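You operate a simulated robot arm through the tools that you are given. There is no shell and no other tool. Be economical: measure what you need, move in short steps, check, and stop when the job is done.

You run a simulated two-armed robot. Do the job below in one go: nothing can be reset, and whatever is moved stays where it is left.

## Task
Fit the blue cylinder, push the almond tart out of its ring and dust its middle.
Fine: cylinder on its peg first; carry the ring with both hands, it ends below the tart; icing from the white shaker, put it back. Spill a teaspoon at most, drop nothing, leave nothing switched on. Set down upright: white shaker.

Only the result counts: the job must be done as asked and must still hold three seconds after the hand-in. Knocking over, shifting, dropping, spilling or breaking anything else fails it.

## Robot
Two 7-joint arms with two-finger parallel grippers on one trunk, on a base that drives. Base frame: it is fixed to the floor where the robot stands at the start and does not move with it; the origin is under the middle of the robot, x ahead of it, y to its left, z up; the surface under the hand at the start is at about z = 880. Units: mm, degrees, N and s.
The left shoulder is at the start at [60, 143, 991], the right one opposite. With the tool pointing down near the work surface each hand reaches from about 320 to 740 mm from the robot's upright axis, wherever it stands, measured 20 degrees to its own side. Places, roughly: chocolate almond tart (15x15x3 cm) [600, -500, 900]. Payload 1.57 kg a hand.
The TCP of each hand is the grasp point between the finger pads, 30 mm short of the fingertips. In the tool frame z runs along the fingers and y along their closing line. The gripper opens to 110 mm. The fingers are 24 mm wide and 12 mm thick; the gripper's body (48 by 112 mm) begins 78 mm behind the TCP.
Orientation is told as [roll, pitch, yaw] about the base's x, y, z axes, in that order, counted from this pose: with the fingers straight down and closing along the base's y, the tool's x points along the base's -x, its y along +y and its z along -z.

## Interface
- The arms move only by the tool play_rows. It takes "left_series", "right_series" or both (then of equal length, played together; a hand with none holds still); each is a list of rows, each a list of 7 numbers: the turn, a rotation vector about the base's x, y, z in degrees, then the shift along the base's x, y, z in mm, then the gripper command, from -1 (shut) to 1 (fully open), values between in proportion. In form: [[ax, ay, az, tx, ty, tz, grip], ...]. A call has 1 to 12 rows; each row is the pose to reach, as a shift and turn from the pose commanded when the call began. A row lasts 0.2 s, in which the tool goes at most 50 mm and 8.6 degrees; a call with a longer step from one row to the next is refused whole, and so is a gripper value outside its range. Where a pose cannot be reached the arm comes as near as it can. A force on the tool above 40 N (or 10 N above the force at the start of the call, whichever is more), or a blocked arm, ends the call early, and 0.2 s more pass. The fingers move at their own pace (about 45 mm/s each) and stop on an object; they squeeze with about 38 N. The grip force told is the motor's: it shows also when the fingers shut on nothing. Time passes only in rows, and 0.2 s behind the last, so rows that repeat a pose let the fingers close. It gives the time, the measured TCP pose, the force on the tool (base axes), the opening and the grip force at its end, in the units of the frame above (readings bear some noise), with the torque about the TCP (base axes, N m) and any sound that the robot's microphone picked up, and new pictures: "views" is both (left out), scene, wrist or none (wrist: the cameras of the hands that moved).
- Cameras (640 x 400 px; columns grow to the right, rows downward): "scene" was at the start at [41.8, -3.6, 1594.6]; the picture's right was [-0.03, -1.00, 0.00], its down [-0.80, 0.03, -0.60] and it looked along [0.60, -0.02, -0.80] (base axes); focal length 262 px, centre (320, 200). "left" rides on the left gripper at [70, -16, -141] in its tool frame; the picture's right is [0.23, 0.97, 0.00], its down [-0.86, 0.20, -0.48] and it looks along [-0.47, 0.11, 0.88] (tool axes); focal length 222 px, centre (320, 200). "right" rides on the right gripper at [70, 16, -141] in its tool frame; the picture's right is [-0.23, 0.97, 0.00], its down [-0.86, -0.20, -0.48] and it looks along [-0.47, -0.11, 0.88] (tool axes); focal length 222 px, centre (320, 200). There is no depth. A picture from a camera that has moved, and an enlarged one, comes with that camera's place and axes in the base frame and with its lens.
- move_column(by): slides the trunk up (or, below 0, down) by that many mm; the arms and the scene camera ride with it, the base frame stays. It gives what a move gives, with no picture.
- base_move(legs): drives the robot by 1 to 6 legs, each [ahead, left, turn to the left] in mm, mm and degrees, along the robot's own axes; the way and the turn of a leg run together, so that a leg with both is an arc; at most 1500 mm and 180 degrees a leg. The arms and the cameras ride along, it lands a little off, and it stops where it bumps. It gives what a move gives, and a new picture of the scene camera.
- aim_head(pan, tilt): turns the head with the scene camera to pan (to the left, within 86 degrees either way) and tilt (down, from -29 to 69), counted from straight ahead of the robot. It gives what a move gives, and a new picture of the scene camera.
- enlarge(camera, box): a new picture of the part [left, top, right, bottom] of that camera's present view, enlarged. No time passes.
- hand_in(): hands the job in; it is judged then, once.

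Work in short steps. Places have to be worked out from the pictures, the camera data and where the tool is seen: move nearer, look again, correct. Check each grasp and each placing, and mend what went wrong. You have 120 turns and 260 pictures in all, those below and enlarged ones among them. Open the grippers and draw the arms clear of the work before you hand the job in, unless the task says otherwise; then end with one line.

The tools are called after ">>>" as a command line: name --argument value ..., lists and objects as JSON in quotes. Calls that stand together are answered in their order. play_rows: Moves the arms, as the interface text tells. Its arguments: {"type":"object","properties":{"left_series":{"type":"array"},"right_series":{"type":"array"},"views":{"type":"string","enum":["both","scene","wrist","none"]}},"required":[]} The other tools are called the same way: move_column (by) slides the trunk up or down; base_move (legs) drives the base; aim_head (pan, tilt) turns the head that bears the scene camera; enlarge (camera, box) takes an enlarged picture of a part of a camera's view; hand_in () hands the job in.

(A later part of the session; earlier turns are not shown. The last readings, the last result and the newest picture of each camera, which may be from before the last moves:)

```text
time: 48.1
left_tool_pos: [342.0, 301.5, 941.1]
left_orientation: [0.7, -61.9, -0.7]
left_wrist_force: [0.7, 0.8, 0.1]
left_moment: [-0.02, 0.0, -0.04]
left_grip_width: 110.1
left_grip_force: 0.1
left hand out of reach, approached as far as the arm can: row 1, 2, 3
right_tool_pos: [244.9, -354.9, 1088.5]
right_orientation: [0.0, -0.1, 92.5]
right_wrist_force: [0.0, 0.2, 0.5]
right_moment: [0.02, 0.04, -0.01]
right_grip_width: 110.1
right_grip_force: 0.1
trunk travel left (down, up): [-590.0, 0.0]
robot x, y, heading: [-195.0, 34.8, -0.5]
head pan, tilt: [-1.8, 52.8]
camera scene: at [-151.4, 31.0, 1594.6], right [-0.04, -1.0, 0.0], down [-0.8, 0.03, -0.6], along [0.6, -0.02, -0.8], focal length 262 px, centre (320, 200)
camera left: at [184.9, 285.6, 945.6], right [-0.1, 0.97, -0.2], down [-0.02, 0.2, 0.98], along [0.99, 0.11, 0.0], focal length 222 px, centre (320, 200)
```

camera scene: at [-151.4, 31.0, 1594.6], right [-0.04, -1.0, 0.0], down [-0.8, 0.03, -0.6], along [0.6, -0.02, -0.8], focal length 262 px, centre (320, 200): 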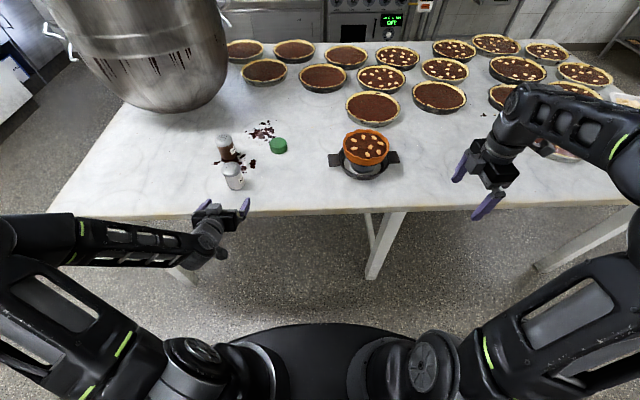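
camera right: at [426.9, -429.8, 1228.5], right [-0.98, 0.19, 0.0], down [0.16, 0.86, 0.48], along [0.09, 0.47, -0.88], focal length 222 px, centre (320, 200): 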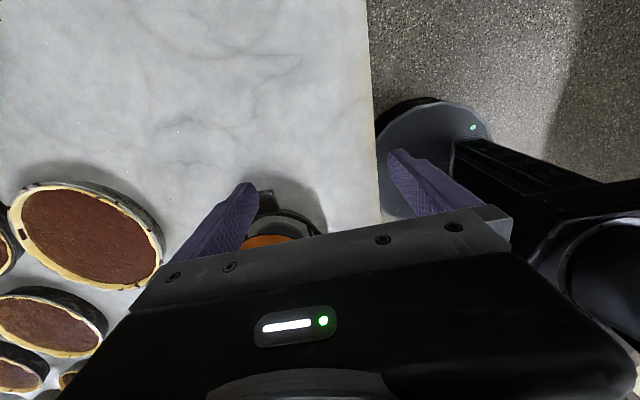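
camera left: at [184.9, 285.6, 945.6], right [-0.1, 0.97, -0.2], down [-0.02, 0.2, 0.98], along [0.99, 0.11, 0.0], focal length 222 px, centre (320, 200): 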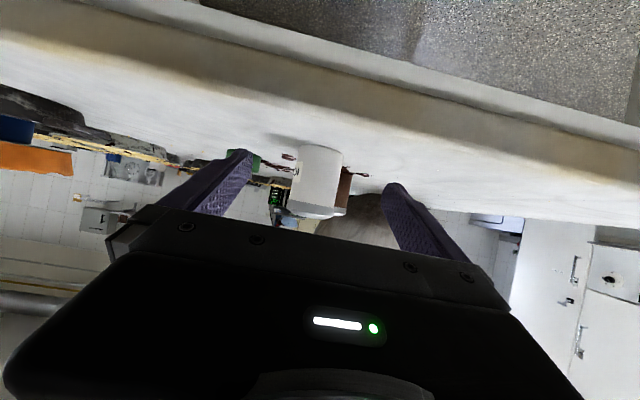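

The shaker lies centred between the fingers (y about 306). I advance in steps towards x about 466, lowering slightly to z 933.

>>> play_rows --left_series '[[0, 0, 0, 25, 2, -2, 1], [0, 0, 0, 50, 4, -5, 1], [0, 0, 0, 75, 4.5, -8, 1], [0, 0, 0, 95, 4.5, -8, 1]]' --views "both"

>>> enlarge --camera "scene" --box '[180, 120, 300, 240]'

```text
time: 49.1
left_tool_pos: [435.2, 306.8, 929.5]
left_orientation: [0.5, -61.9, -0.7]
left_wrist_force: [0.0, 0.0, 0.8]
left_moment: [0.01, -0.02, 0.02]
left_grip_width: 110.1
left_grip_force: 0.1
right_tool_pos: [243.2, -356.1, 1086.8]
right_orientation: [0.0, -0.1, 92.5]
right_wrist_force: [0.8, -0.6, 1.0]
right_moment: [-0.02, 0.0, 0.0]
right_grip_width: 110.0
right_grip_force: 0.1
trunk travel left (down, up): [-590.0, 0.0]
robot x, y, heading: [-195.2, 36.4, -0.5]
head pan, tilt: [-1.8, 52.8]
camera scene: at [-151.9, 30.1, 1594.6], right [-0.04, -1.0, 0.0], down [-0.8, 0.03, -0.6], along [0.6, -0.02, -0.8], focal length 262 px, centre (320, 200)
camera left: at [278.4, 291.2, 936.4], right [-0.1, 0.97, -0.2], down [-0.02, 0.2, 0.98], along [0.99, 0.11, 0.0], focal length 222 px, centre (320, 200)
```

scene: 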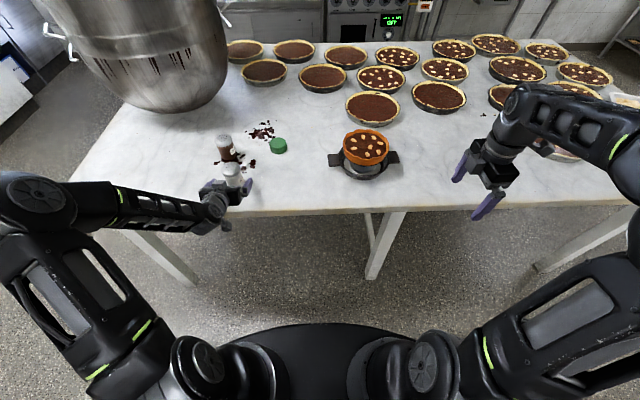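
left: 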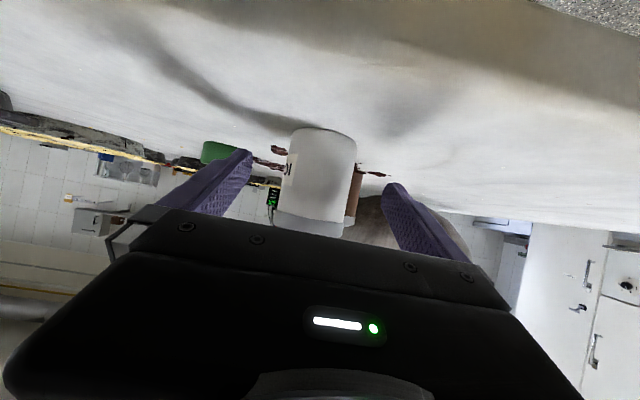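

```text
3.33 times, centred on (240, 180) of scene
camera zoom: at [-151.9, 30.1, 1594.6], right [-0.04, -1.0, 0.0], down [-0.8, 0.03, -0.6], along [0.6, -0.02, -0.8], focal length 873 px, centre (587, 267)
```

zoom: 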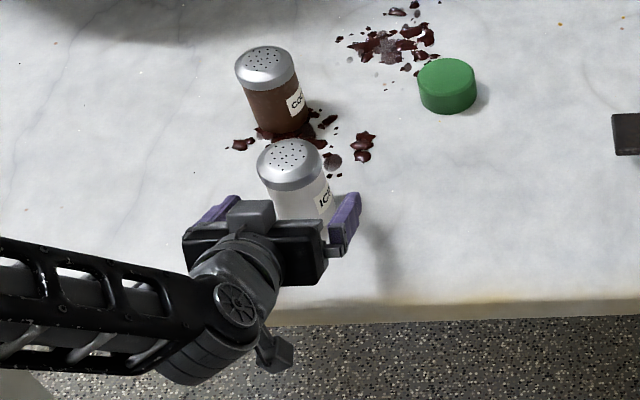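

The shaker sits well between the fingers. I advance 29 mm more and close.

>>> play_rows --left_series '[[0, 0, 0, 15, 0, 1, 1], [0, 0, 0, 29, 0, 2, 1], [0, 0, 0, 29, 0, 2, -1], [0, 0, 0, 29, 0, 2, -1], [0, 0, 0, 29, 0, 2, -1], [0, 0, 0, 29, 0, 2, -1], [0, 0, 0, 29, 0, 2, -1], [0, 0, 0, 29, 0, 2, -1]]' --views "wrist"

>>> enlarge --camera "scene" --box '[180, 120, 300, 240]'

```text
time: 50.9
left_tool_pos: [464.5, 306.8, 932.0]
left_orientation: [0.6, -62.0, -0.6]
left_wrist_force: [0.3, -1.4, 0.4]
left_moment: [0.05, -0.01, -0.02]
left_grip_width: 59.2
left_grip_force: 38.0
right_tool_pos: [242.9, -355.7, 1087.4]
right_orientation: [0.1, -0.1, 92.6]
right_wrist_force: [-0.5, -0.5, 0.5]
right_moment: [0.02, 0.01, -0.01]
right_grip_width: 110.0
right_grip_force: 0.0
trunk travel left (down, up): [-590.0, 0.0]
robot x, y, heading: [-193.6, 34.4, -0.5]
head pan, tilt: [-1.8, 52.8]
camera left: at [307.5, 290.9, 939.4], right [-0.1, 0.97, -0.2], down [-0.02, 0.2, 0.98], along [0.99, 0.11, 0.0], focal length 222 px, centre (320, 200)
```

left: 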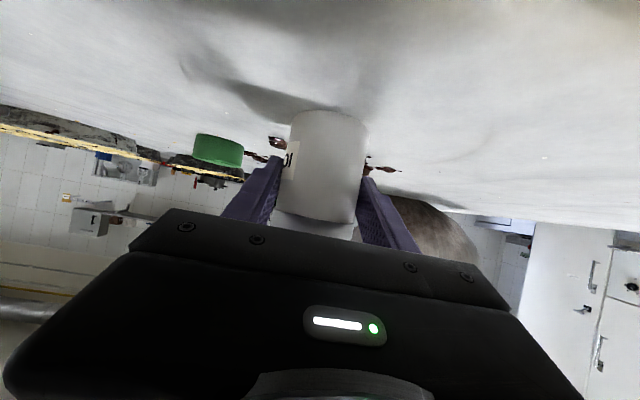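

```text
3.33 times, centred on (240, 180) of scene
camera zoom: at [-152.0, 30.2, 1594.6], right [-0.04, -1.0, 0.0], down [-0.8, 0.03, -0.6], along [0.6, -0.02, -0.8], focal length 873 px, centre (587, 267)
```

zoom: 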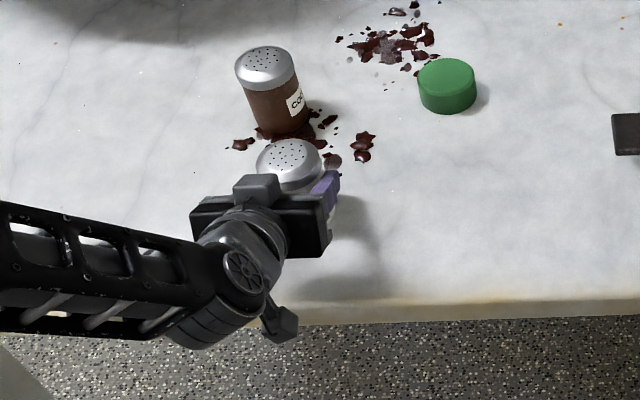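

The white shaker is held (59 mm). I note its place: TCP (464.5,306.8,932). I lift gently and then higher.

>>> play_rows --left_series '[[0, 0, 0, 0, 0, 3, -1], [0, 0, 0, 0, 0, 8, -1], [0, 0, 0, 0, 0, 16, -1], [0, 0, 0, -5, 0, 30, -1], [0, 0, 0, -10, 0, 50, -1], [0, 0, 0, -15, 0, 75, -1], [0, 0, 0, -20, 0, 100, -1], [0, 0, 0, -25, 0, 125, -1], [0, 0, 0, -30, 0, 150, -1], [0, 0, 0, -30, 0, 170, -1]]' --views "both"

```text
time: 53.1
left_tool_pos: [432.5, 307.3, 1103.3]
left_orientation: [0.4, -61.8, -0.4]
left_wrist_force: [0.0, -0.1, -1.4]
left_moment: [0.01, -0.01, -0.02]
left_grip_width: 59.1
left_grip_force: 38.6
right_tool_pos: [243.3, -355.9, 1088.9]
right_orientation: [0.0, -0.1, 92.5]
right_wrist_force: [0.1, 0.2, -0.7]
right_moment: [0.01, -0.01, 0.03]
right_grip_width: 109.9
right_grip_force: 0.0
trunk travel left (down, up): [-590.0, 0.0]
robot x, y, heading: [-194.2, 35.7, -0.5]
head pan, tilt: [-1.8, 52.8]
camera scene: at [-152.1, 30.1, 1594.6], right [-0.04, -1.0, 0.0], down [-0.8, 0.03, -0.6], along [0.6, -0.02, -0.8], focal length 262 px, centre (320, 200)
camera left: at [276.3, 290.8, 1109.3], right [-0.1, 0.97, -0.2], down [-0.02, 0.2, 0.98], along [0.99, 0.11, 0.0], focal length 222 px, centre (320, 200)
```

scene: 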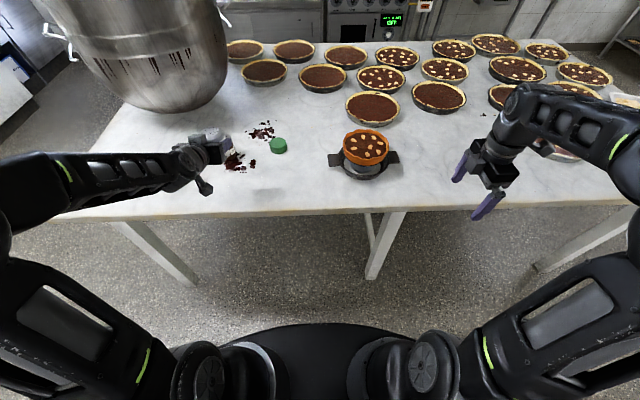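
left: 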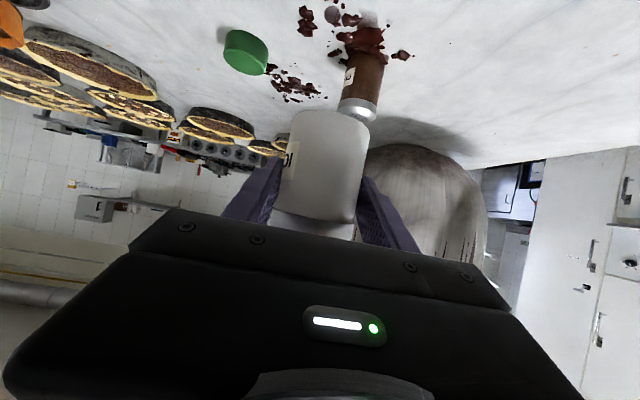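

The shaker is lifted upright. I drive right 395 mm and ahead 100 mm to bring the left arm comfortably to the tart.

>>> base_move --legs '[[0, -395, 0], [110, 0, 0]]'

```text
time: 56.4
left_tool_pos: [536.6, -90.7, 1102.1]
left_orientation: [0.5, -61.9, -0.2]
left_wrist_force: [0.6, 0.3, -1.7]
left_moment: [-0.02, 0.03, -0.01]
left_grip_width: 59.0
left_grip_force: 38.4
right_tool_pos: [353.4, -754.0, 1087.7]
right_orientation: [0.1, -0.1, 92.9]
right_wrist_force: [0.4, -0.5, 0.6]
right_moment: [0.03, 0.06, 0.0]
right_grip_width: 109.9
right_grip_force: 0.0
trunk travel left (down, up): [-590.0, 0.0]
robot x, y, heading: [-89.3, -365.5, -0.3]
head pan, tilt: [-1.8, 52.8]
camera scene: at [-44.9, -370.3, 1594.5], right [-0.04, -1.0, 0.0], down [-0.8, 0.03, -0.6], along [0.6, -0.02, -0.8], focal length 262 px, centre (320, 200)
```

scene: 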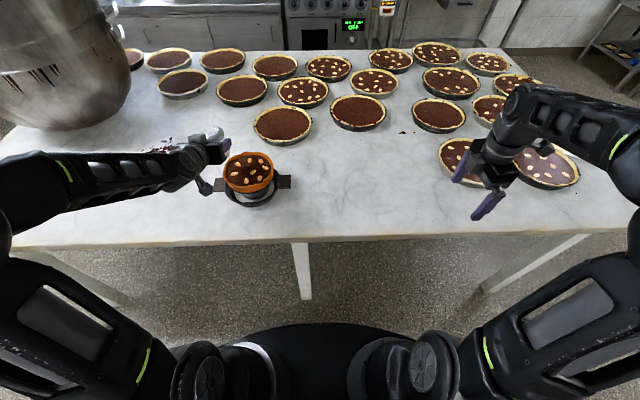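

All rides well. I now level the fingers (pitch up 28°, lid leaning only 28°) and move the hand near the tart's middle at z about 1085.

>>> play_rows --left_series '[[0, -5, 0, 8, -6, -3, -1], [0, -10, 0, 16, -12, -6, -1], [0, -16, 0, 24, -18, -9, -1], [0, -22, 0, 33, -24, -13, -1], [0, -28, 0, 41, -30, -17, -1]]' --views "both"

```text
time: 57.6
left_tool_pos: [578.5, -120.9, 1085.1]
left_orientation: [106.4, -89.9, -106.1]
left_wrist_force: [0.5, -0.6, -1.1]
left_moment: [-0.01, 0.04, -0.01]
left_grip_width: 59.2
left_grip_force: 37.8
right_tool_pos: [353.1, -753.6, 1088.1]
right_orientation: [0.1, -0.1, 92.8]
right_wrist_force: [-0.4, 0.3, -1.2]
right_moment: [-0.03, 0.05, 0.04]
right_grip_width: 110.0
right_grip_force: 0.1
trunk travel left (down, up): [-590.0, 0.0]
robot x, y, heading: [-93.3, -364.4, -0.3]
head pan, tilt: [-1.8, 52.8]
camera scene: at [-45.9, -370.3, 1594.6], right [-0.04, -1.0, 0.0], down [-0.8, 0.03, -0.6], along [0.6, -0.02, -0.8], focal length 262 px, centre (320, 200)
camera left: at [437.9, -136.8, 1016.5], right [0.0, 0.97, -0.23], down [-0.48, 0.2, 0.86], along [0.88, 0.11, 0.47], focal length 222 px, centre (320, 200)
```

scene: 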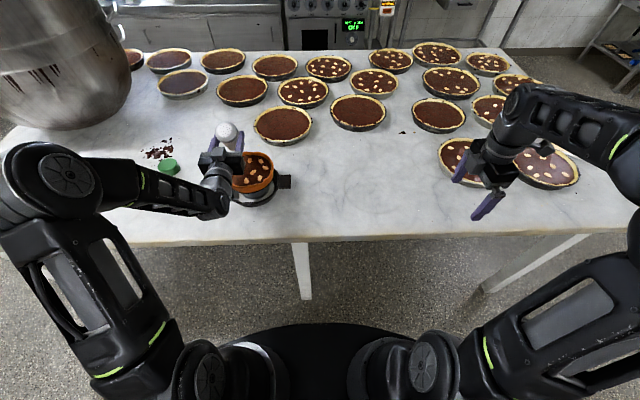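
left: 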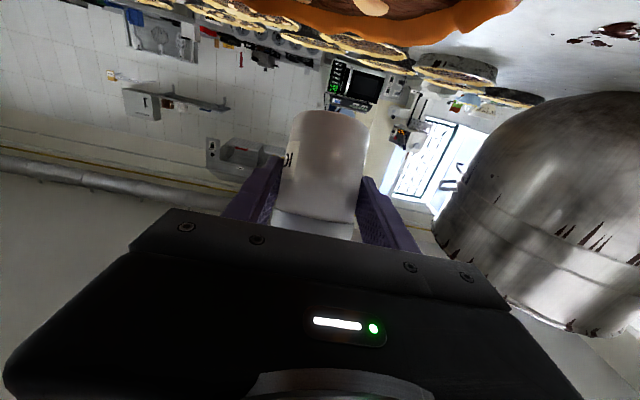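

The pose is reached. I roll about the finger axis (+x) to 72°, where the lid comes over the middle but still not pouring.

>>> play_rows --left_series '[[8, 0, 0, 0, 0, 0, -1], [16, 0, 0, 0, 0, 0, -1], [24, 0, 0, 0, 0, 0, -1], [32, 0, 0, 0, 0, 0, -1], [40, 0, 0, 0, 0, 0, -1], [48, 0, 0, 0, 0, 0, -1], [56, 0, 0, 0, 0, 0, -1], [64, 0, 0, 0, 0, 0, -1], [72, 0, 0, 0, 0, 0, -1]]' --views "scene"

>>> enlarge --camera "scene" --box '[170, 90, 310, 220]'

```text
time: 59.6
left_tool_pos: [576.2, -121.7, 1085.1]
left_orientation: [90.2, -17.8, -90.0]
left_wrist_force: [0.7, -0.9, -2.0]
left_moment: [-0.02, 0.01, -0.04]
left_grip_width: 59.1
left_grip_force: 37.2
right_tool_pos: [351.2, -754.0, 1087.9]
right_orientation: [0.0, 0.0, 92.8]
right_wrist_force: [-0.7, -0.4, 0.6]
right_moment: [0.0, 0.0, 0.03]
right_grip_width: 109.9
right_grip_force: 0.0
trunk travel left (down, up): [-590.0, 0.0]
robot x, y, heading: [-87.6, -365.5, -0.5]
head pan, tilt: [-1.8, 52.8]
camera scene: at [-46.7, -370.4, 1594.6], right [-0.04, -1.0, 0.0], down [-0.8, 0.03, -0.6], along [0.6, -0.02, -0.8], focal length 262 px, centre (320, 200)
```

scene: 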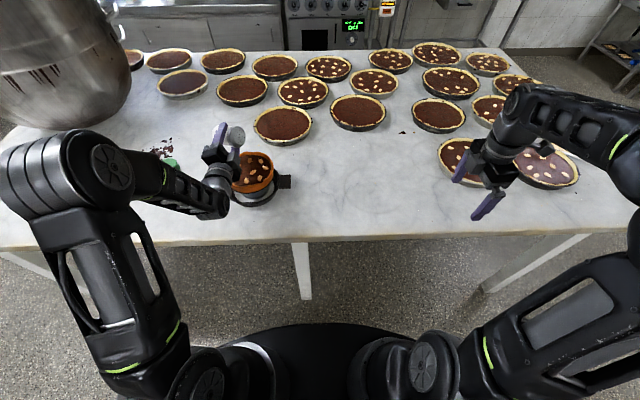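

```text
3.08 times, centred on (240, 155) of scene
camera zoom: at [-46.7, -370.4, 1594.6], right [-0.04, -1.0, 0.0], down [-0.8, 0.03, -0.6], along [0.6, -0.02, -0.8], focal length 806 px, centre (566, 338)
```

zoom: 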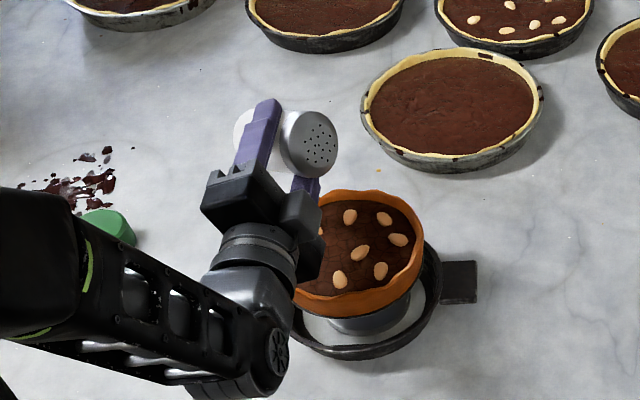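

The lid is over the middle (y about -160). I roll on past horizontal in steps, compensating sideways so the lid stays above the middle, then check what falls.

>>> play_rows --left_series '[[8, 0, 0, -3, 0, 0, -1], [16, 0, 0, -5, 0, 0, -1], [24, 0, 0, -5, 0, 0, -1], [32, 0, 0, -5, -1, 0, -1], [40, 0, 0, -5, -2.5, 0, -1], [48, 0, 0, -5, -5, 0, -1]]' --views "scene"

>>> enlarge --camera "scene" --box '[170, 90, 310, 220]'

```text
time: 61.0
left_tool_pos: [572.7, -125.9, 1085.5]
left_orientation: [90.3, 30.3, -90.1]
left_wrist_force: [-0.3, -1.1, -0.7]
left_moment: [-0.03, 0.04, -0.03]
left_grip_width: 58.9
left_grip_force: 37.8
right_tool_pos: [351.4, -754.0, 1087.7]
right_orientation: [0.0, -0.1, 92.9]
right_wrist_force: [-0.7, 0.1, 0.2]
right_moment: [-0.03, 0.0, -0.03]
right_grip_width: 110.1
right_grip_force: 0.1
trunk travel left (down, up): [-590.0, 0.0]
robot x, y, heading: [-86.0, -366.2, -0.1]
head pan, tilt: [-1.8, 52.8]
camera scene: at [-46.8, -370.5, 1594.6], right [-0.04, -1.0, 0.0], down [-0.8, 0.03, -0.6], along [0.6, -0.02, -0.8], focal length 262 px, centre (320, 200)
```

scene: 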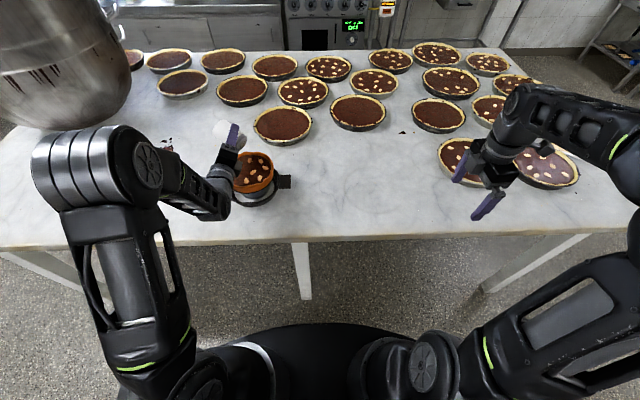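

```text
3.08 times, centred on (240, 155) of scene
camera zoom: at [-46.8, -370.5, 1594.6], right [-0.04, -1.0, 0.0], down [-0.8, 0.03, -0.6], along [0.6, -0.02, -0.8], focal length 806 px, centre (566, 338)
```

zoom: 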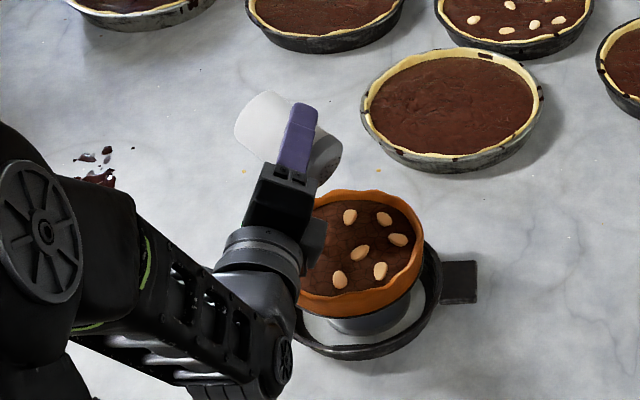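

Nothing falls yet at about 117° tilt. I continue the roll to 160°.

>>> play_rows --left_series '[[8, 0, 0, 0, -3.5, 0, -1], [16, 0, 0, 0, -7, 0, -1], [24, 0, 0, 0, -11.5, 0, -1], [32, 0, 0, 0, -16, 0, -1], [40, 0, 0, 0, -21, 0, -1]]' --views "wrist"

>>> enlarge --camera "scene" --box '[170, 90, 310, 220]'

```text
time: 62.2
left_tool_pos: [573.1, -147.6, 1085.7]
left_orientation: [90.2, 70.2, -89.9]
left_wrist_force: [0.7, -0.3, -1.6]
left_moment: [-0.01, 0.04, -0.03]
left_grip_width: 59.1
left_grip_force: 38.0
right_tool_pos: [351.1, -754.8, 1088.0]
right_orientation: [0.1, -0.2, 92.8]
right_wrist_force: [-0.6, 0.0, 0.2]
right_moment: [0.02, -0.03, -0.02]
right_grip_width: 110.0
right_grip_force: 0.1
trunk travel left (down, up): [-590.0, 0.0]
robot x, y, heading: [-85.9, -367.9, -0.2]
head pan, tilt: [-1.8, 52.8]
camera left: at [433.0, -107.2, 1146.9], right [0.0, -0.84, 0.54], down [-0.48, -0.47, -0.74], along [0.88, -0.26, -0.4], focal length 222 px, centre (320, 200)
```

left: 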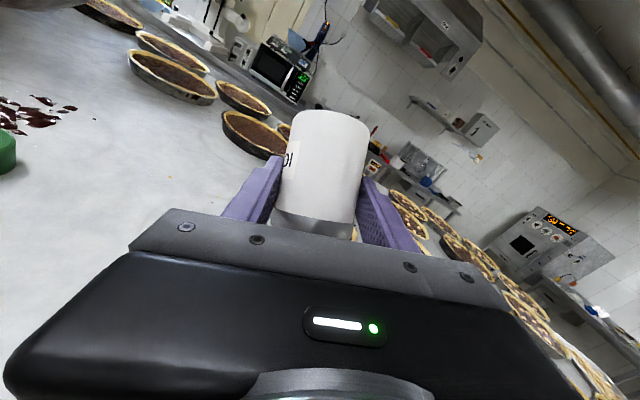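

```text
3.08 times, centred on (240, 155) of scene
camera zoom: at [-46.7, -370.8, 1594.6], right [-0.04, -1.0, 0.0], down [-0.8, 0.03, -0.6], along [0.6, -0.02, -0.8], focal length 806 px, centre (566, 338)
```

zoom: 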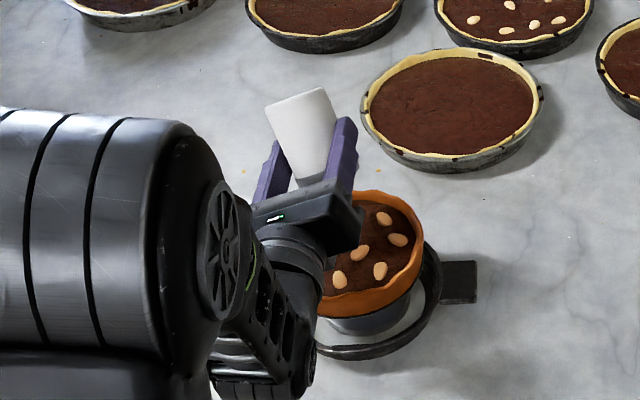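

No icing is visible yet, and the middle is hidden from this view. I roll a bit more, lower 25 mm and give a short vertical shake.

>>> play_rows --left_series '[[6, 0, 0, 0, -4, -12, -1], [12, 0, 0, 0, -8, -25, -1], [12, 0, 0, 0, -8, -10, -1], [12, 0, 0, 0, -8, -25, -1], [12, 0, 0, 0, -8, -10, -1], [12, 0, 0, 0, -8, -25, -1]]' --views "wrist"

>>> enlarge --camera "scene" --box '[190, 110, 300, 210]'

```text
time: 63.6
left_tool_pos: [574.6, -152.9, 1059.9]
left_orientation: [89.9, 82.1, -90.3]
left_wrist_force: [0.2, 0.6, -0.7]
left_moment: [0.0, 0.04, 0.01]
left_grip_width: 59.0
left_grip_force: 38.4
right_tool_pos: [352.2, -754.8, 1087.7]
right_orientation: [0.1, 0.1, 92.8]
right_wrist_force: [0.1, -0.2, -0.3]
right_moment: [0.02, 0.01, 0.01]
right_grip_width: 110.2
right_grip_force: 0.2
trunk travel left (down, up): [-590.0, 0.0]
robot x, y, heading: [-85.3, -366.0, -0.1]
head pan, tilt: [-1.8, 52.8]
camera left: at [434.3, -127.5, 1128.6], right [0.0, -0.93, 0.36], down [-0.48, -0.31, -0.82], along [0.88, -0.18, -0.45], focal length 222 px, centre (320, 200)
```

left: 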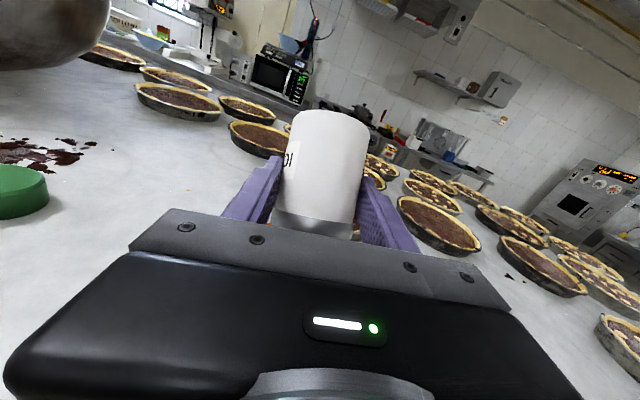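

```text
4.00 times, centred on (245, 160) of scene
camera zoom: at [-45.5, -370.5, 1594.5], right [-0.04, -1.0, 0.0], down [-0.8, 0.03, -0.6], along [0.6, -0.02, -0.8], focal length 1047 px, centre (620, 360)
```

zoom: 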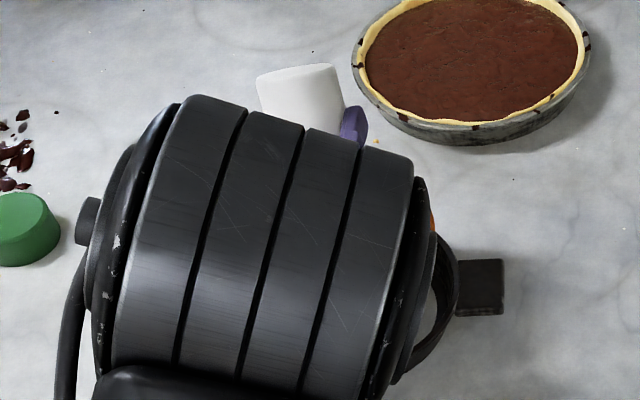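

The elbow now hides the tart. I roll back with the same compensation to about 76° to see the result.

>>> play_rows --left_series '[[-8, 0, 0, 0, 4.5, 8, -1], [-16, 0, 0, 0, 10, 16, -1], [-24, 0, 0, 0, 15, 25, -1], [-32, 0, 0, 0, 19, 25, -1], [-40, 0, 0, 0, 23, 25, -1], [-48, 0, 0, 0, 27, 25, -1], [-56, 0, 0, 0, 29.5, 25, -1], [-64, 0, 0, 0, 31.5, 25, -1], [-72, 0, 0, 0, 33, 25, -1], [-80, 0, 0, 0, 33.5, 25, -1], [-88, 0, 0, 0, 33.5, 25, -1], [-96, 0, 0, 0, 33.5, 25, -1]]' --views "none"

>>> enlarge --camera "scene" --box '[190, 110, 300, 210]'

```text
time: 66.2
left_tool_pos: [572.6, -119.9, 1086.5]
left_orientation: [90.1, -14.1, -90.0]
left_wrist_force: [-1.2, 0.2, -0.4]
left_moment: [0.01, 0.01, 0.0]
left_grip_width: 59.1
left_grip_force: 38.2
right_tool_pos: [351.3, -753.8, 1088.5]
right_orientation: [-0.1, -0.1, 92.8]
right_wrist_force: [0.1, -0.4, -0.3]
right_moment: [0.0, 0.0, 0.0]
right_grip_width: 110.0
right_grip_force: 0.1
trunk travel left (down, up): [-590.0, 0.0]
robot x, y, heading: [-89.8, -368.3, -0.2]
head pan, tilt: [-1.8, 52.8]
```

```text
4.00 times, centred on (245, 160) of scene
camera zoom: at [-46.8, -370.1, 1594.6], right [-0.04, -1.0, 0.0], down [-0.8, 0.03, -0.6], along [0.6, -0.02, -0.8], focal length 1047 px, centre (620, 360)
```

zoom: 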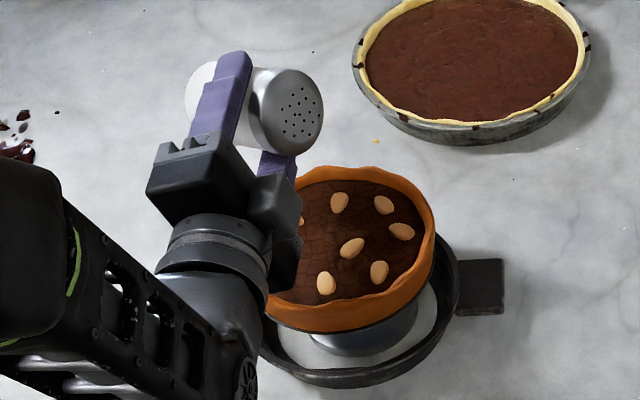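

The tart is still bare and the holes look fine, so it needs a fuller inversion and stronger shaking. I roll over again first.

>>> play_rows --left_series '[[8, 0, 0, 0, 0, 0, -1], [16, 0, 0, 0, 0, 0, -1], [24, 0, 0, 0, -0.5, 0, -1], [32, 0, 0, 0, -2, 0, -1], [40, 0, 0, 0, -4, 0, -1], [48, 0, 0, 0, -6.5, 0, -1], [56, 0, 0, 0, -10.5, 0, -1], [64, 0, 0, 0, -14.5, 0, -1], [72, 0, 0, 0, -18.5, 0, -1], [80, 0, 0, 0, -23.5, 0, -1], [88, 0, 0, 0, -29, 0, -1], [96, 0, 0, 0, -34, 0, -1]]' --views "none"

>>> play_rows --left_series '[[0, -7, 0, -4, 0, 5, -1], [0, -14, 0, -7, 0, 10, -1], [0, -20, 0, -10, -2, 10, -1], [0, -20, 0, -10, -2, -15, -1], [0, -20, 0, -10, -2, 15, -1], [0, -20, 0, -10, -2, -20, -1], [0, -20, 0, -10, -2, 15, -1], [0, -20, 0, -10, -2, -20, -1], [0, -20, 0, -10, -2, 15, -1], [0, -20, 0, -10, -2, -10, -1]]' --views "both"

```text
time: 68.8
left_tool_pos: [572.4, -156.0, 1086.4]
left_orientation: [90.2, 82.2, -90.2]
left_wrist_force: [-1.0, -0.1, -1.2]
left_moment: [0.0, 0.04, 0.0]
left_grip_width: 59.1
left_grip_force: 38.1
right_tool_pos: [350.6, -754.5, 1087.5]
right_orientation: [0.0, -0.3, 92.8]
right_wrist_force: [0.4, -0.2, -0.7]
right_moment: [0.02, 0.02, 0.03]
right_grip_width: 110.0
right_grip_force: 0.1
trunk travel left (down, up): [-590.0, 0.0]
robot x, y, heading: [-91.7, -365.1, -0.1]
head pan, tilt: [-1.8, 52.8]
```

```text
time: 71.0
left_tool_pos: [563.0, -156.6, 1075.8]
left_orientation: [159.4, 68.6, -22.1]
left_wrist_force: [-0.4, 1.0, -0.9]
left_moment: [-0.01, -0.02, -0.01]
left_grip_width: 59.1
left_grip_force: 38.4
right_tool_pos: [352.0, -752.5, 1087.1]
right_orientation: [0.2, -0.1, 92.8]
right_wrist_force: [-0.4, 1.0, -0.5]
right_moment: [-0.04, -0.02, 0.0]
right_grip_width: 109.9
right_grip_force: 0.0
trunk travel left (down, up): [-590.0, 0.0]
robot x, y, heading: [-90.7, -369.1, -0.3]
head pan, tilt: [-1.8, 52.8]
camera scene: at [-45.4, -369.9, 1594.5], right [-0.04, -1.0, 0.0], down [-0.8, 0.03, -0.6], along [0.6, -0.02, -0.8], focal length 262 px, centre (320, 200)
camera left: at [409.0, -130.2, 1092.0], right [-0.13, -0.93, 0.34], down [-0.17, -0.31, -0.93], along [0.98, -0.18, -0.12], focal length 222 px, centre (320, 200)
```

scene: 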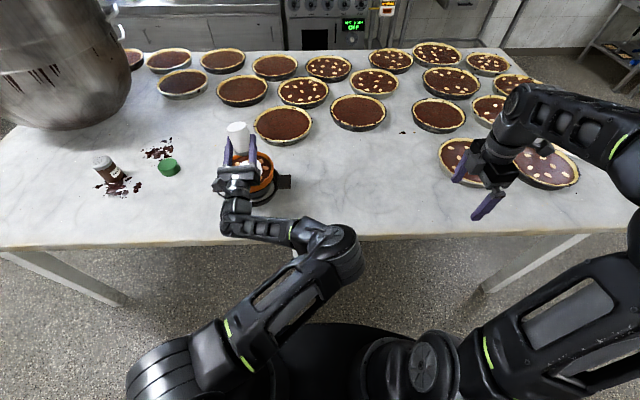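
left: 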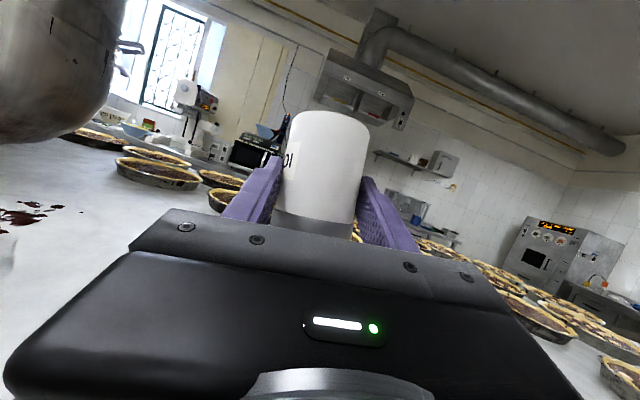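

White icing seems to have landed, so I zoom to see.

>>> enlarge --camera "scene" --box '[210, 115, 300, 210]'

```text
4.21 times, centred on (255, 162) of scene
camera zoom: at [-45.4, -369.9, 1594.5], right [-0.04, -1.0, 0.0], down [-0.8, 0.03, -0.6], along [0.6, -0.02, -0.8], focal length 1102 px, centre (594, 358)
```

zoom: 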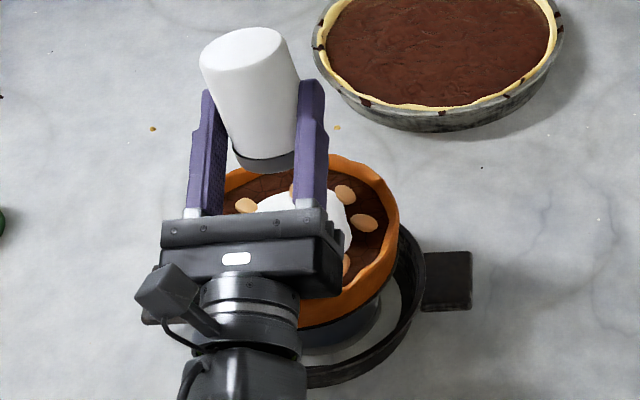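

A white patch covers the middle. I stop pouring: level the pitch back and roll upright with the same compensation.

>>> play_rows --left_series '[[0, 7, 0, 3, 0, 4, -1], [0, 14, 0, 7, 0, 8, -1], [0, 20, 0, 10, 2, 10, -1]]' --views "none"

>>> play_rows --left_series '[[-8, 0, 0, 0, 4.5, 0, -1], [-16, 0, 0, 0, 10, 0, -1], [-24, 0, 0, 0, 15, 0, -1], [-32, 0, 0, 0, 19, 0, -1], [-40, 0, 0, 0, 23, 0, -1], [-48, 0, 0, 0, 27, 0, -1], [-56, 0, 0, 0, 29.5, 0, -1], [-64, 0, 0, 0, 31.5, 0, -1], [-72, 0, 0, 0, 33, 0, -1], [-80, 0, 0, 0, 33.5, 0, -1], [-88, 0, 0, 0, 33.5, 0, -1], [-96, 0, 0, 0, 33.5, 0, -1]]' --views "scene"

>>> enlarge --camera "scene" --box '[190, 110, 300, 210]'

```text
time: 71.8
left_tool_pos: [573.1, -156.7, 1086.1]
left_orientation: [89.6, 82.1, -90.5]
left_wrist_force: [0.2, -0.3, -1.2]
left_moment: [0.0, 0.01, 0.02]
left_grip_width: 59.0
left_grip_force: 38.2
right_tool_pos: [350.7, -754.9, 1087.8]
right_orientation: [0.1, -0.1, 92.8]
right_wrist_force: [-0.5, 0.4, -0.6]
right_moment: [0.0, -0.04, 0.0]
right_grip_width: 110.4
right_grip_force: 0.0
trunk travel left (down, up): [-590.0, 0.0]
robot x, y, heading: [-90.2, -364.6, 0.1]
head pan, tilt: [-1.8, 52.8]
```

```text
time: 74.4
left_tool_pos: [573.0, -120.8, 1085.3]
left_orientation: [90.2, -14.0, -89.9]
left_wrist_force: [0.2, 1.2, -1.0]
left_moment: [0.01, -0.01, -0.03]
left_grip_width: 59.3
left_grip_force: 38.0
right_tool_pos: [351.1, -754.5, 1088.0]
right_orientation: [-0.1, -0.1, 92.8]
right_wrist_force: [-0.8, -0.2, -0.3]
right_moment: [-0.03, 0.0, 0.03]
right_grip_width: 110.1
right_grip_force: 0.1
trunk travel left (down, up): [-590.0, 0.0]
robot x, y, heading: [-90.8, -364.5, -0.4]
head pan, tilt: [-1.8, 52.8]
camera scene: at [-46.9, -370.0, 1594.6], right [-0.04, -1.0, 0.0], down [-0.8, 0.03, -0.6], along [0.6, -0.02, -0.8], focal length 262 px, centre (320, 200)
```

scene: 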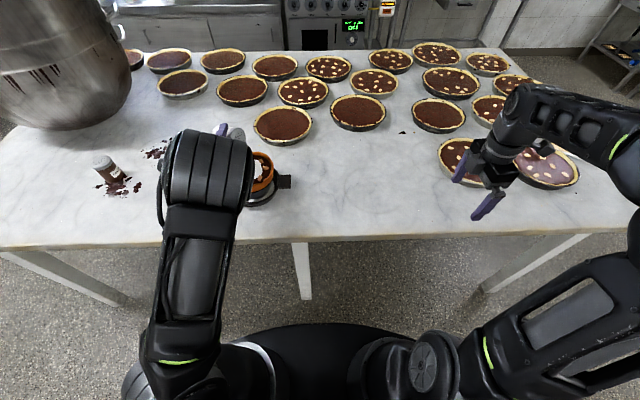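

```text
4.00 times, centred on (245, 160) of scene
camera zoom: at [-46.9, -370.0, 1594.6], right [-0.04, -1.0, 0.0], down [-0.8, 0.03, -0.6], along [0.6, -0.02, -0.8], focal length 1047 px, centre (620, 360)
```

zoom: 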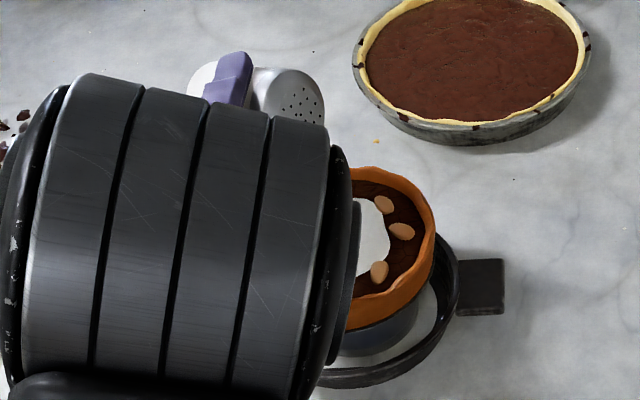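

Icing lies in the middle. I roll the remaining 76° back upright.

>>> play_rows --left_series '[[-8, 0, 0, 0, 0, 0, -1], [-16, 0, 0, 0, 0, 0, -1], [-24, 0, 0, 0, 0, 0, -1], [-32, 0, 0, 0, 0, 0, -1], [-40, 0, 0, 0, 0, 0, -1], [-48, 0, 0, 0, 0, 0, -1], [-56, 0, 0, 0, 0, 0, -1], [-64, 0, 0, 0, 0, 0, -1], [-70, 0, 0, 0, 0, 0, -1], [-76, 0, 0, 0, 0, 0, -1]]' --views "none"

>>> play_rows --left_series '[[0, 7, 0, -8, 10, 5, -1], [0, 14, 0, -16, 20, 10, -1], [0, 21, 0, -24, 30, 15, -1], [0, 28, 0, -32, 40, 20, -1], [0, 28, 0, -36, 60, 20, -1]]' --views "scene"

>>> enlarge --camera "scene" --box '[190, 110, 300, 210]'

```text
time: 76.6
left_tool_pos: [573.2, -121.2, 1087.2]
left_orientation: [-18.0, -90.0, 18.2]
left_wrist_force: [0.5, 0.6, -0.9]
left_moment: [0.01, 0.03, -0.01]
left_grip_width: 59.1
left_grip_force: 38.1
right_tool_pos: [350.7, -754.3, 1088.2]
right_orientation: [0.0, 0.0, 92.9]
right_wrist_force: [0.3, 0.1, -0.9]
right_moment: [-0.03, 0.0, 0.01]
right_grip_width: 110.1
right_grip_force: 0.1
trunk travel left (down, up): [-590.0, 0.0]
robot x, y, heading: [-89.0, -362.2, -0.5]
head pan, tilt: [-1.8, 52.8]
```

```text
time: 77.8
left_tool_pos: [536.9, -61.3, 1104.9]
left_orientation: [0.4, -62.0, -0.1]
left_wrist_force: [0.3, 0.6, -0.9]
left_moment: [0.0, -0.01, 0.0]
left_grip_width: 58.9
left_grip_force: 37.9
right_tool_pos: [350.9, -753.0, 1088.2]
right_orientation: [0.0, -0.1, 92.8]
right_wrist_force: [0.0, 0.8, 0.7]
right_moment: [0.03, -0.02, 0.01]
right_grip_width: 110.0
right_grip_force: 0.1
trunk travel left (down, up): [-590.0, 0.0]
robot x, y, heading: [-85.3, -364.3, -0.2]
head pan, tilt: [-1.8, 52.8]
camera scene: at [-46.9, -369.4, 1594.6], right [-0.04, -1.0, 0.0], down [-0.8, 0.03, -0.6], along [0.6, -0.02, -0.8], focal length 262 px, centre (320, 200)
```

scene: 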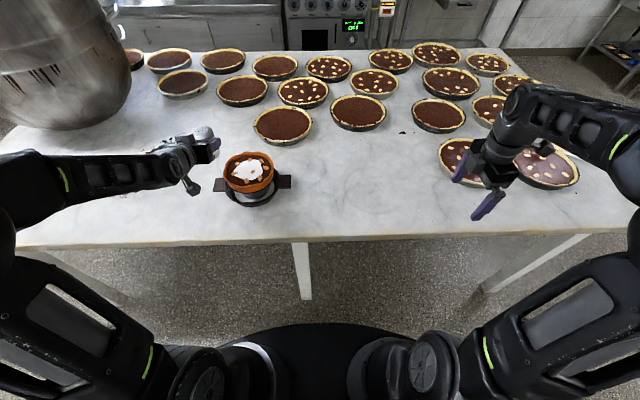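

```text
4.00 times, centred on (245, 160) of scene
camera zoom: at [-46.9, -369.4, 1594.6], right [-0.04, -1.0, 0.0], down [-0.8, 0.03, -0.6], along [0.6, -0.02, -0.8], focal length 1047 px, centre (620, 360)
```

zoom: 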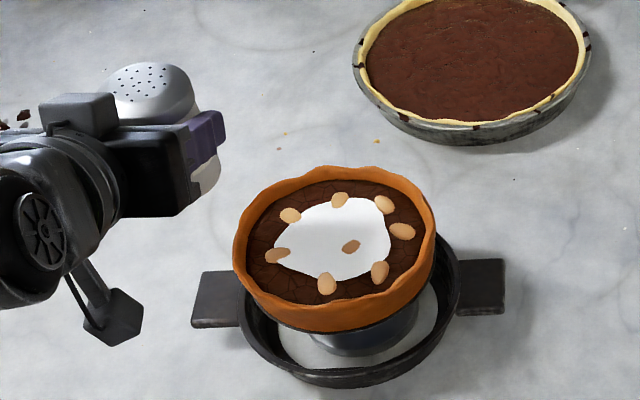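

The middle is dusted cleanly with nothing spilled. I drive back to return the shaker to its place.

>>> base_move --legs '[[-110, 0, 0], [0, 395, 0]]'

```text
time: 81.1
left_tool_pos: [429.2, 342.8, 1105.6]
left_orientation: [0.4, -62.0, -0.2]
left_wrist_force: [0.5, 0.9, -1.7]
left_moment: [-0.03, 0.0, -0.02]
left_grip_width: 59.2
left_grip_force: 38.3
right_tool_pos: [243.3, -348.9, 1088.3]
right_orientation: [0.1, -0.1, 92.8]
right_wrist_force: [0.3, -1.1, 0.0]
right_moment: [0.0, 0.0, -0.03]
right_grip_width: 109.9
right_grip_force: 0.1
trunk travel left (down, up): [-590.0, 0.0]
robot x, y, heading: [-197.1, 38.0, -0.3]
head pan, tilt: [-1.8, 52.8]
camera scene: at [-154.4, 35.9, 1594.6], right [-0.04, -1.0, 0.0], down [-0.8, 0.03, -0.6], along [0.6, -0.02, -0.8], focal length 262 px, centre (320, 200)
```

scene: 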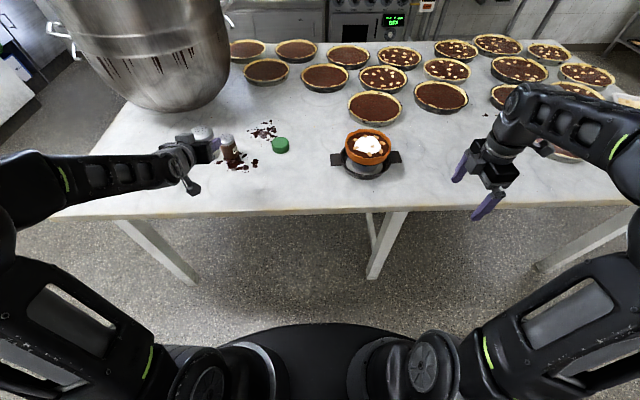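

I bring the shaker back above its original place, stopping about 10 mm above the table.

>>> play_rows --left_series '[[0, 0, 0, 10, -18, -15, -1], [0, 0, 0, 20, -36, -35, -1], [0, 0, 0, 30, -36, -70, -1], [0, 0, 0, 35, -36, -105, -1], [0, 0, 0, 35, -36, -135, -1], [0, 0, 0, 35, -36, -152, -1], [0, 0, 0, 35, -36, -162, -1]]' --views "wrist"

>>> enlarge --camera "scene" --box '[180, 120, 300, 240]'

```text
time: 82.7
left_tool_pos: [464.2, 306.8, 942.3]
left_orientation: [0.5, -62.0, -0.3]
left_wrist_force: [0.3, -1.1, -0.7]
left_moment: [0.0, -0.01, 0.0]
left_grip_width: 59.1
left_grip_force: 38.2
right_tool_pos: [243.2, -348.7, 1087.9]
right_orientation: [0.0, -0.1, 92.8]
right_wrist_force: [-0.2, 0.5, -0.8]
right_moment: [-0.01, 0.0, -0.01]
right_grip_width: 110.1
right_grip_force: 0.1
trunk travel left (down, up): [-590.0, 0.0]
robot x, y, heading: [-196.6, 40.0, -0.3]
head pan, tilt: [-1.8, 52.8]
camera left: at [307.9, 290.8, 948.8], right [-0.11, 0.97, -0.2], down [-0.02, 0.2, 0.98], along [0.99, 0.11, 0.0], focal length 222 px, centre (320, 200)
```

left: 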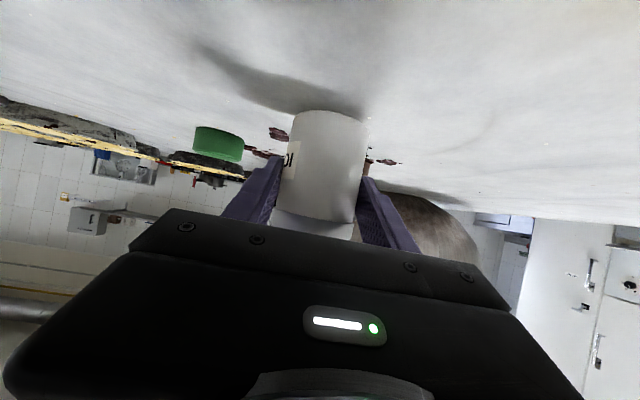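

```text
3.33 times, centred on (240, 180) of scene
camera zoom: at [-154.2, 35.0, 1594.6], right [-0.04, -1.0, 0.0], down [-0.8, 0.03, -0.6], along [0.6, -0.02, -0.8], focal length 873 px, centre (587, 267)
```

zoom: 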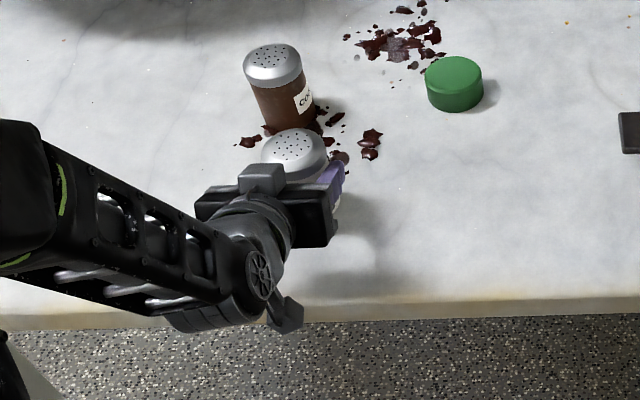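

It is upright over its old spot. I lower in small steps until light contact.

>>> play_rows --left_series '[[0, 0, 0, 0, 0, -4, -1], [0, 0, 0, 0, 0, -7, -1], [0, 0, 0, 0, 0, -9, -1], [0, 0, 0, 0, 0, -10.5, -1]]' --views "none"

```text
time: 83.7
left_tool_pos: [464.9, 307.5, 934.5]
left_orientation: [0.5, -62.1, -0.2]
left_wrist_force: [-1.6, 0.9, 2.9]
left_moment: [-0.12, 0.05, -0.07]
left_grip_width: 58.9
left_grip_force: 38.0
right_tool_pos: [242.4, -350.5, 1088.7]
right_orientation: [-0.1, -0.1, 92.7]
right_wrist_force: [0.5, -1.1, 0.3]
right_moment: [-0.02, -0.02, -0.02]
right_grip_width: 110.0
right_grip_force: 0.1
trunk travel left (down, up): [-590.0, 0.0]
robot x, y, heading: [-197.5, 35.1, -0.4]
head pan, tilt: [-1.8, 52.8]
```

Contact is felt (about 4 N). I open fully, then withdraw straight back.

>>> play_rows --left_series '[[0, 0, 0, 0, 0, -0.5, -1], [0, 0, 0, 0, 0, -0.5, -0.2], [0, 0, 0, 0, 0, 0, 0.4], [0, 0, 0, 0, 0, 0, 1], [0, 0, 0, 0, 0, 0, 1], [0, 0, 0, 0, 0, 0, 1], [0, 0, 0, -20, 0, 0, 1], [0, 0, 0, -50, 0, 2, 1], [0, 0, 0, -85, 0, 5, 1], [0, 0, 0, -120, 0, 20, 1]]' --views "both"

>>> enlarge --camera "scene" --box '[180, 110, 300, 230]'

```text
time: 85.9
left_tool_pos: [341.9, 306.3, 953.6]
left_orientation: [0.4, -62.1, -0.2]
left_wrist_force: [-0.1, 0.1, 0.5]
left_moment: [0.02, -0.03, 0.01]
left_grip_width: 110.1
left_grip_force: 0.0
right_tool_pos: [242.9, -349.7, 1087.9]
right_orientation: [0.0, -0.1, 92.7]
right_wrist_force: [0.0, 0.3, -0.9]
right_moment: [0.01, 0.0, -0.01]
right_grip_width: 110.3
right_grip_force: 0.1
trunk travel left (down, up): [-590.0, 0.0]
robot x, y, heading: [-198.8, 39.5, -0.3]
head pan, tilt: [-1.8, 52.8]
camera scene: at [-155.8, 34.7, 1594.6], right [-0.04, -1.0, 0.0], down [-0.8, 0.03, -0.6], along [0.6, -0.02, -0.8], focal length 262 px, centre (320, 200)
camera left: at [185.2, 289.1, 959.3], right [-0.11, 0.97, -0.2], down [-0.02, 0.2, 0.98], along [0.99, 0.11, 0.0], focal length 222 px, centre (320, 200)
```

scene: 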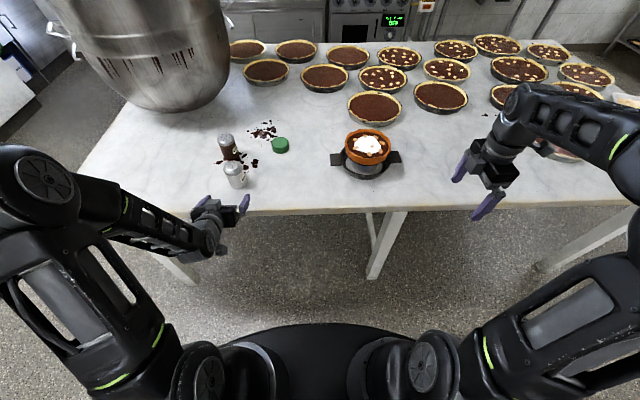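
left: 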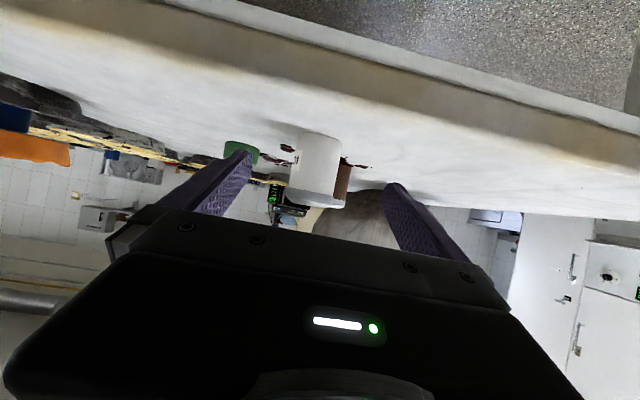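

```text
3.33 times, centred on (240, 170) of scene
camera zoom: at [-155.8, 34.7, 1594.6], right [-0.04, -1.0, 0.0], down [-0.8, 0.03, -0.6], along [0.6, -0.02, -0.8], focal length 873 px, centre (587, 300)
```

zoom: 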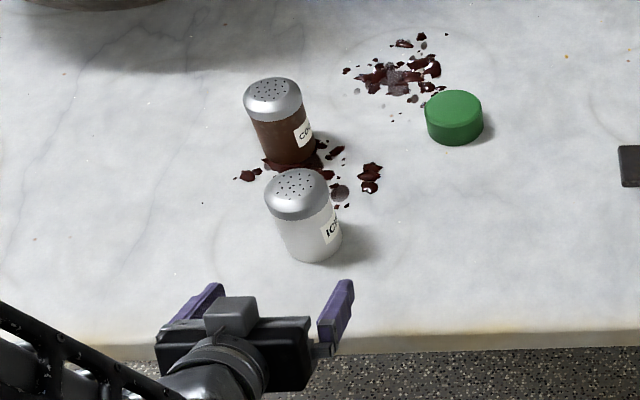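

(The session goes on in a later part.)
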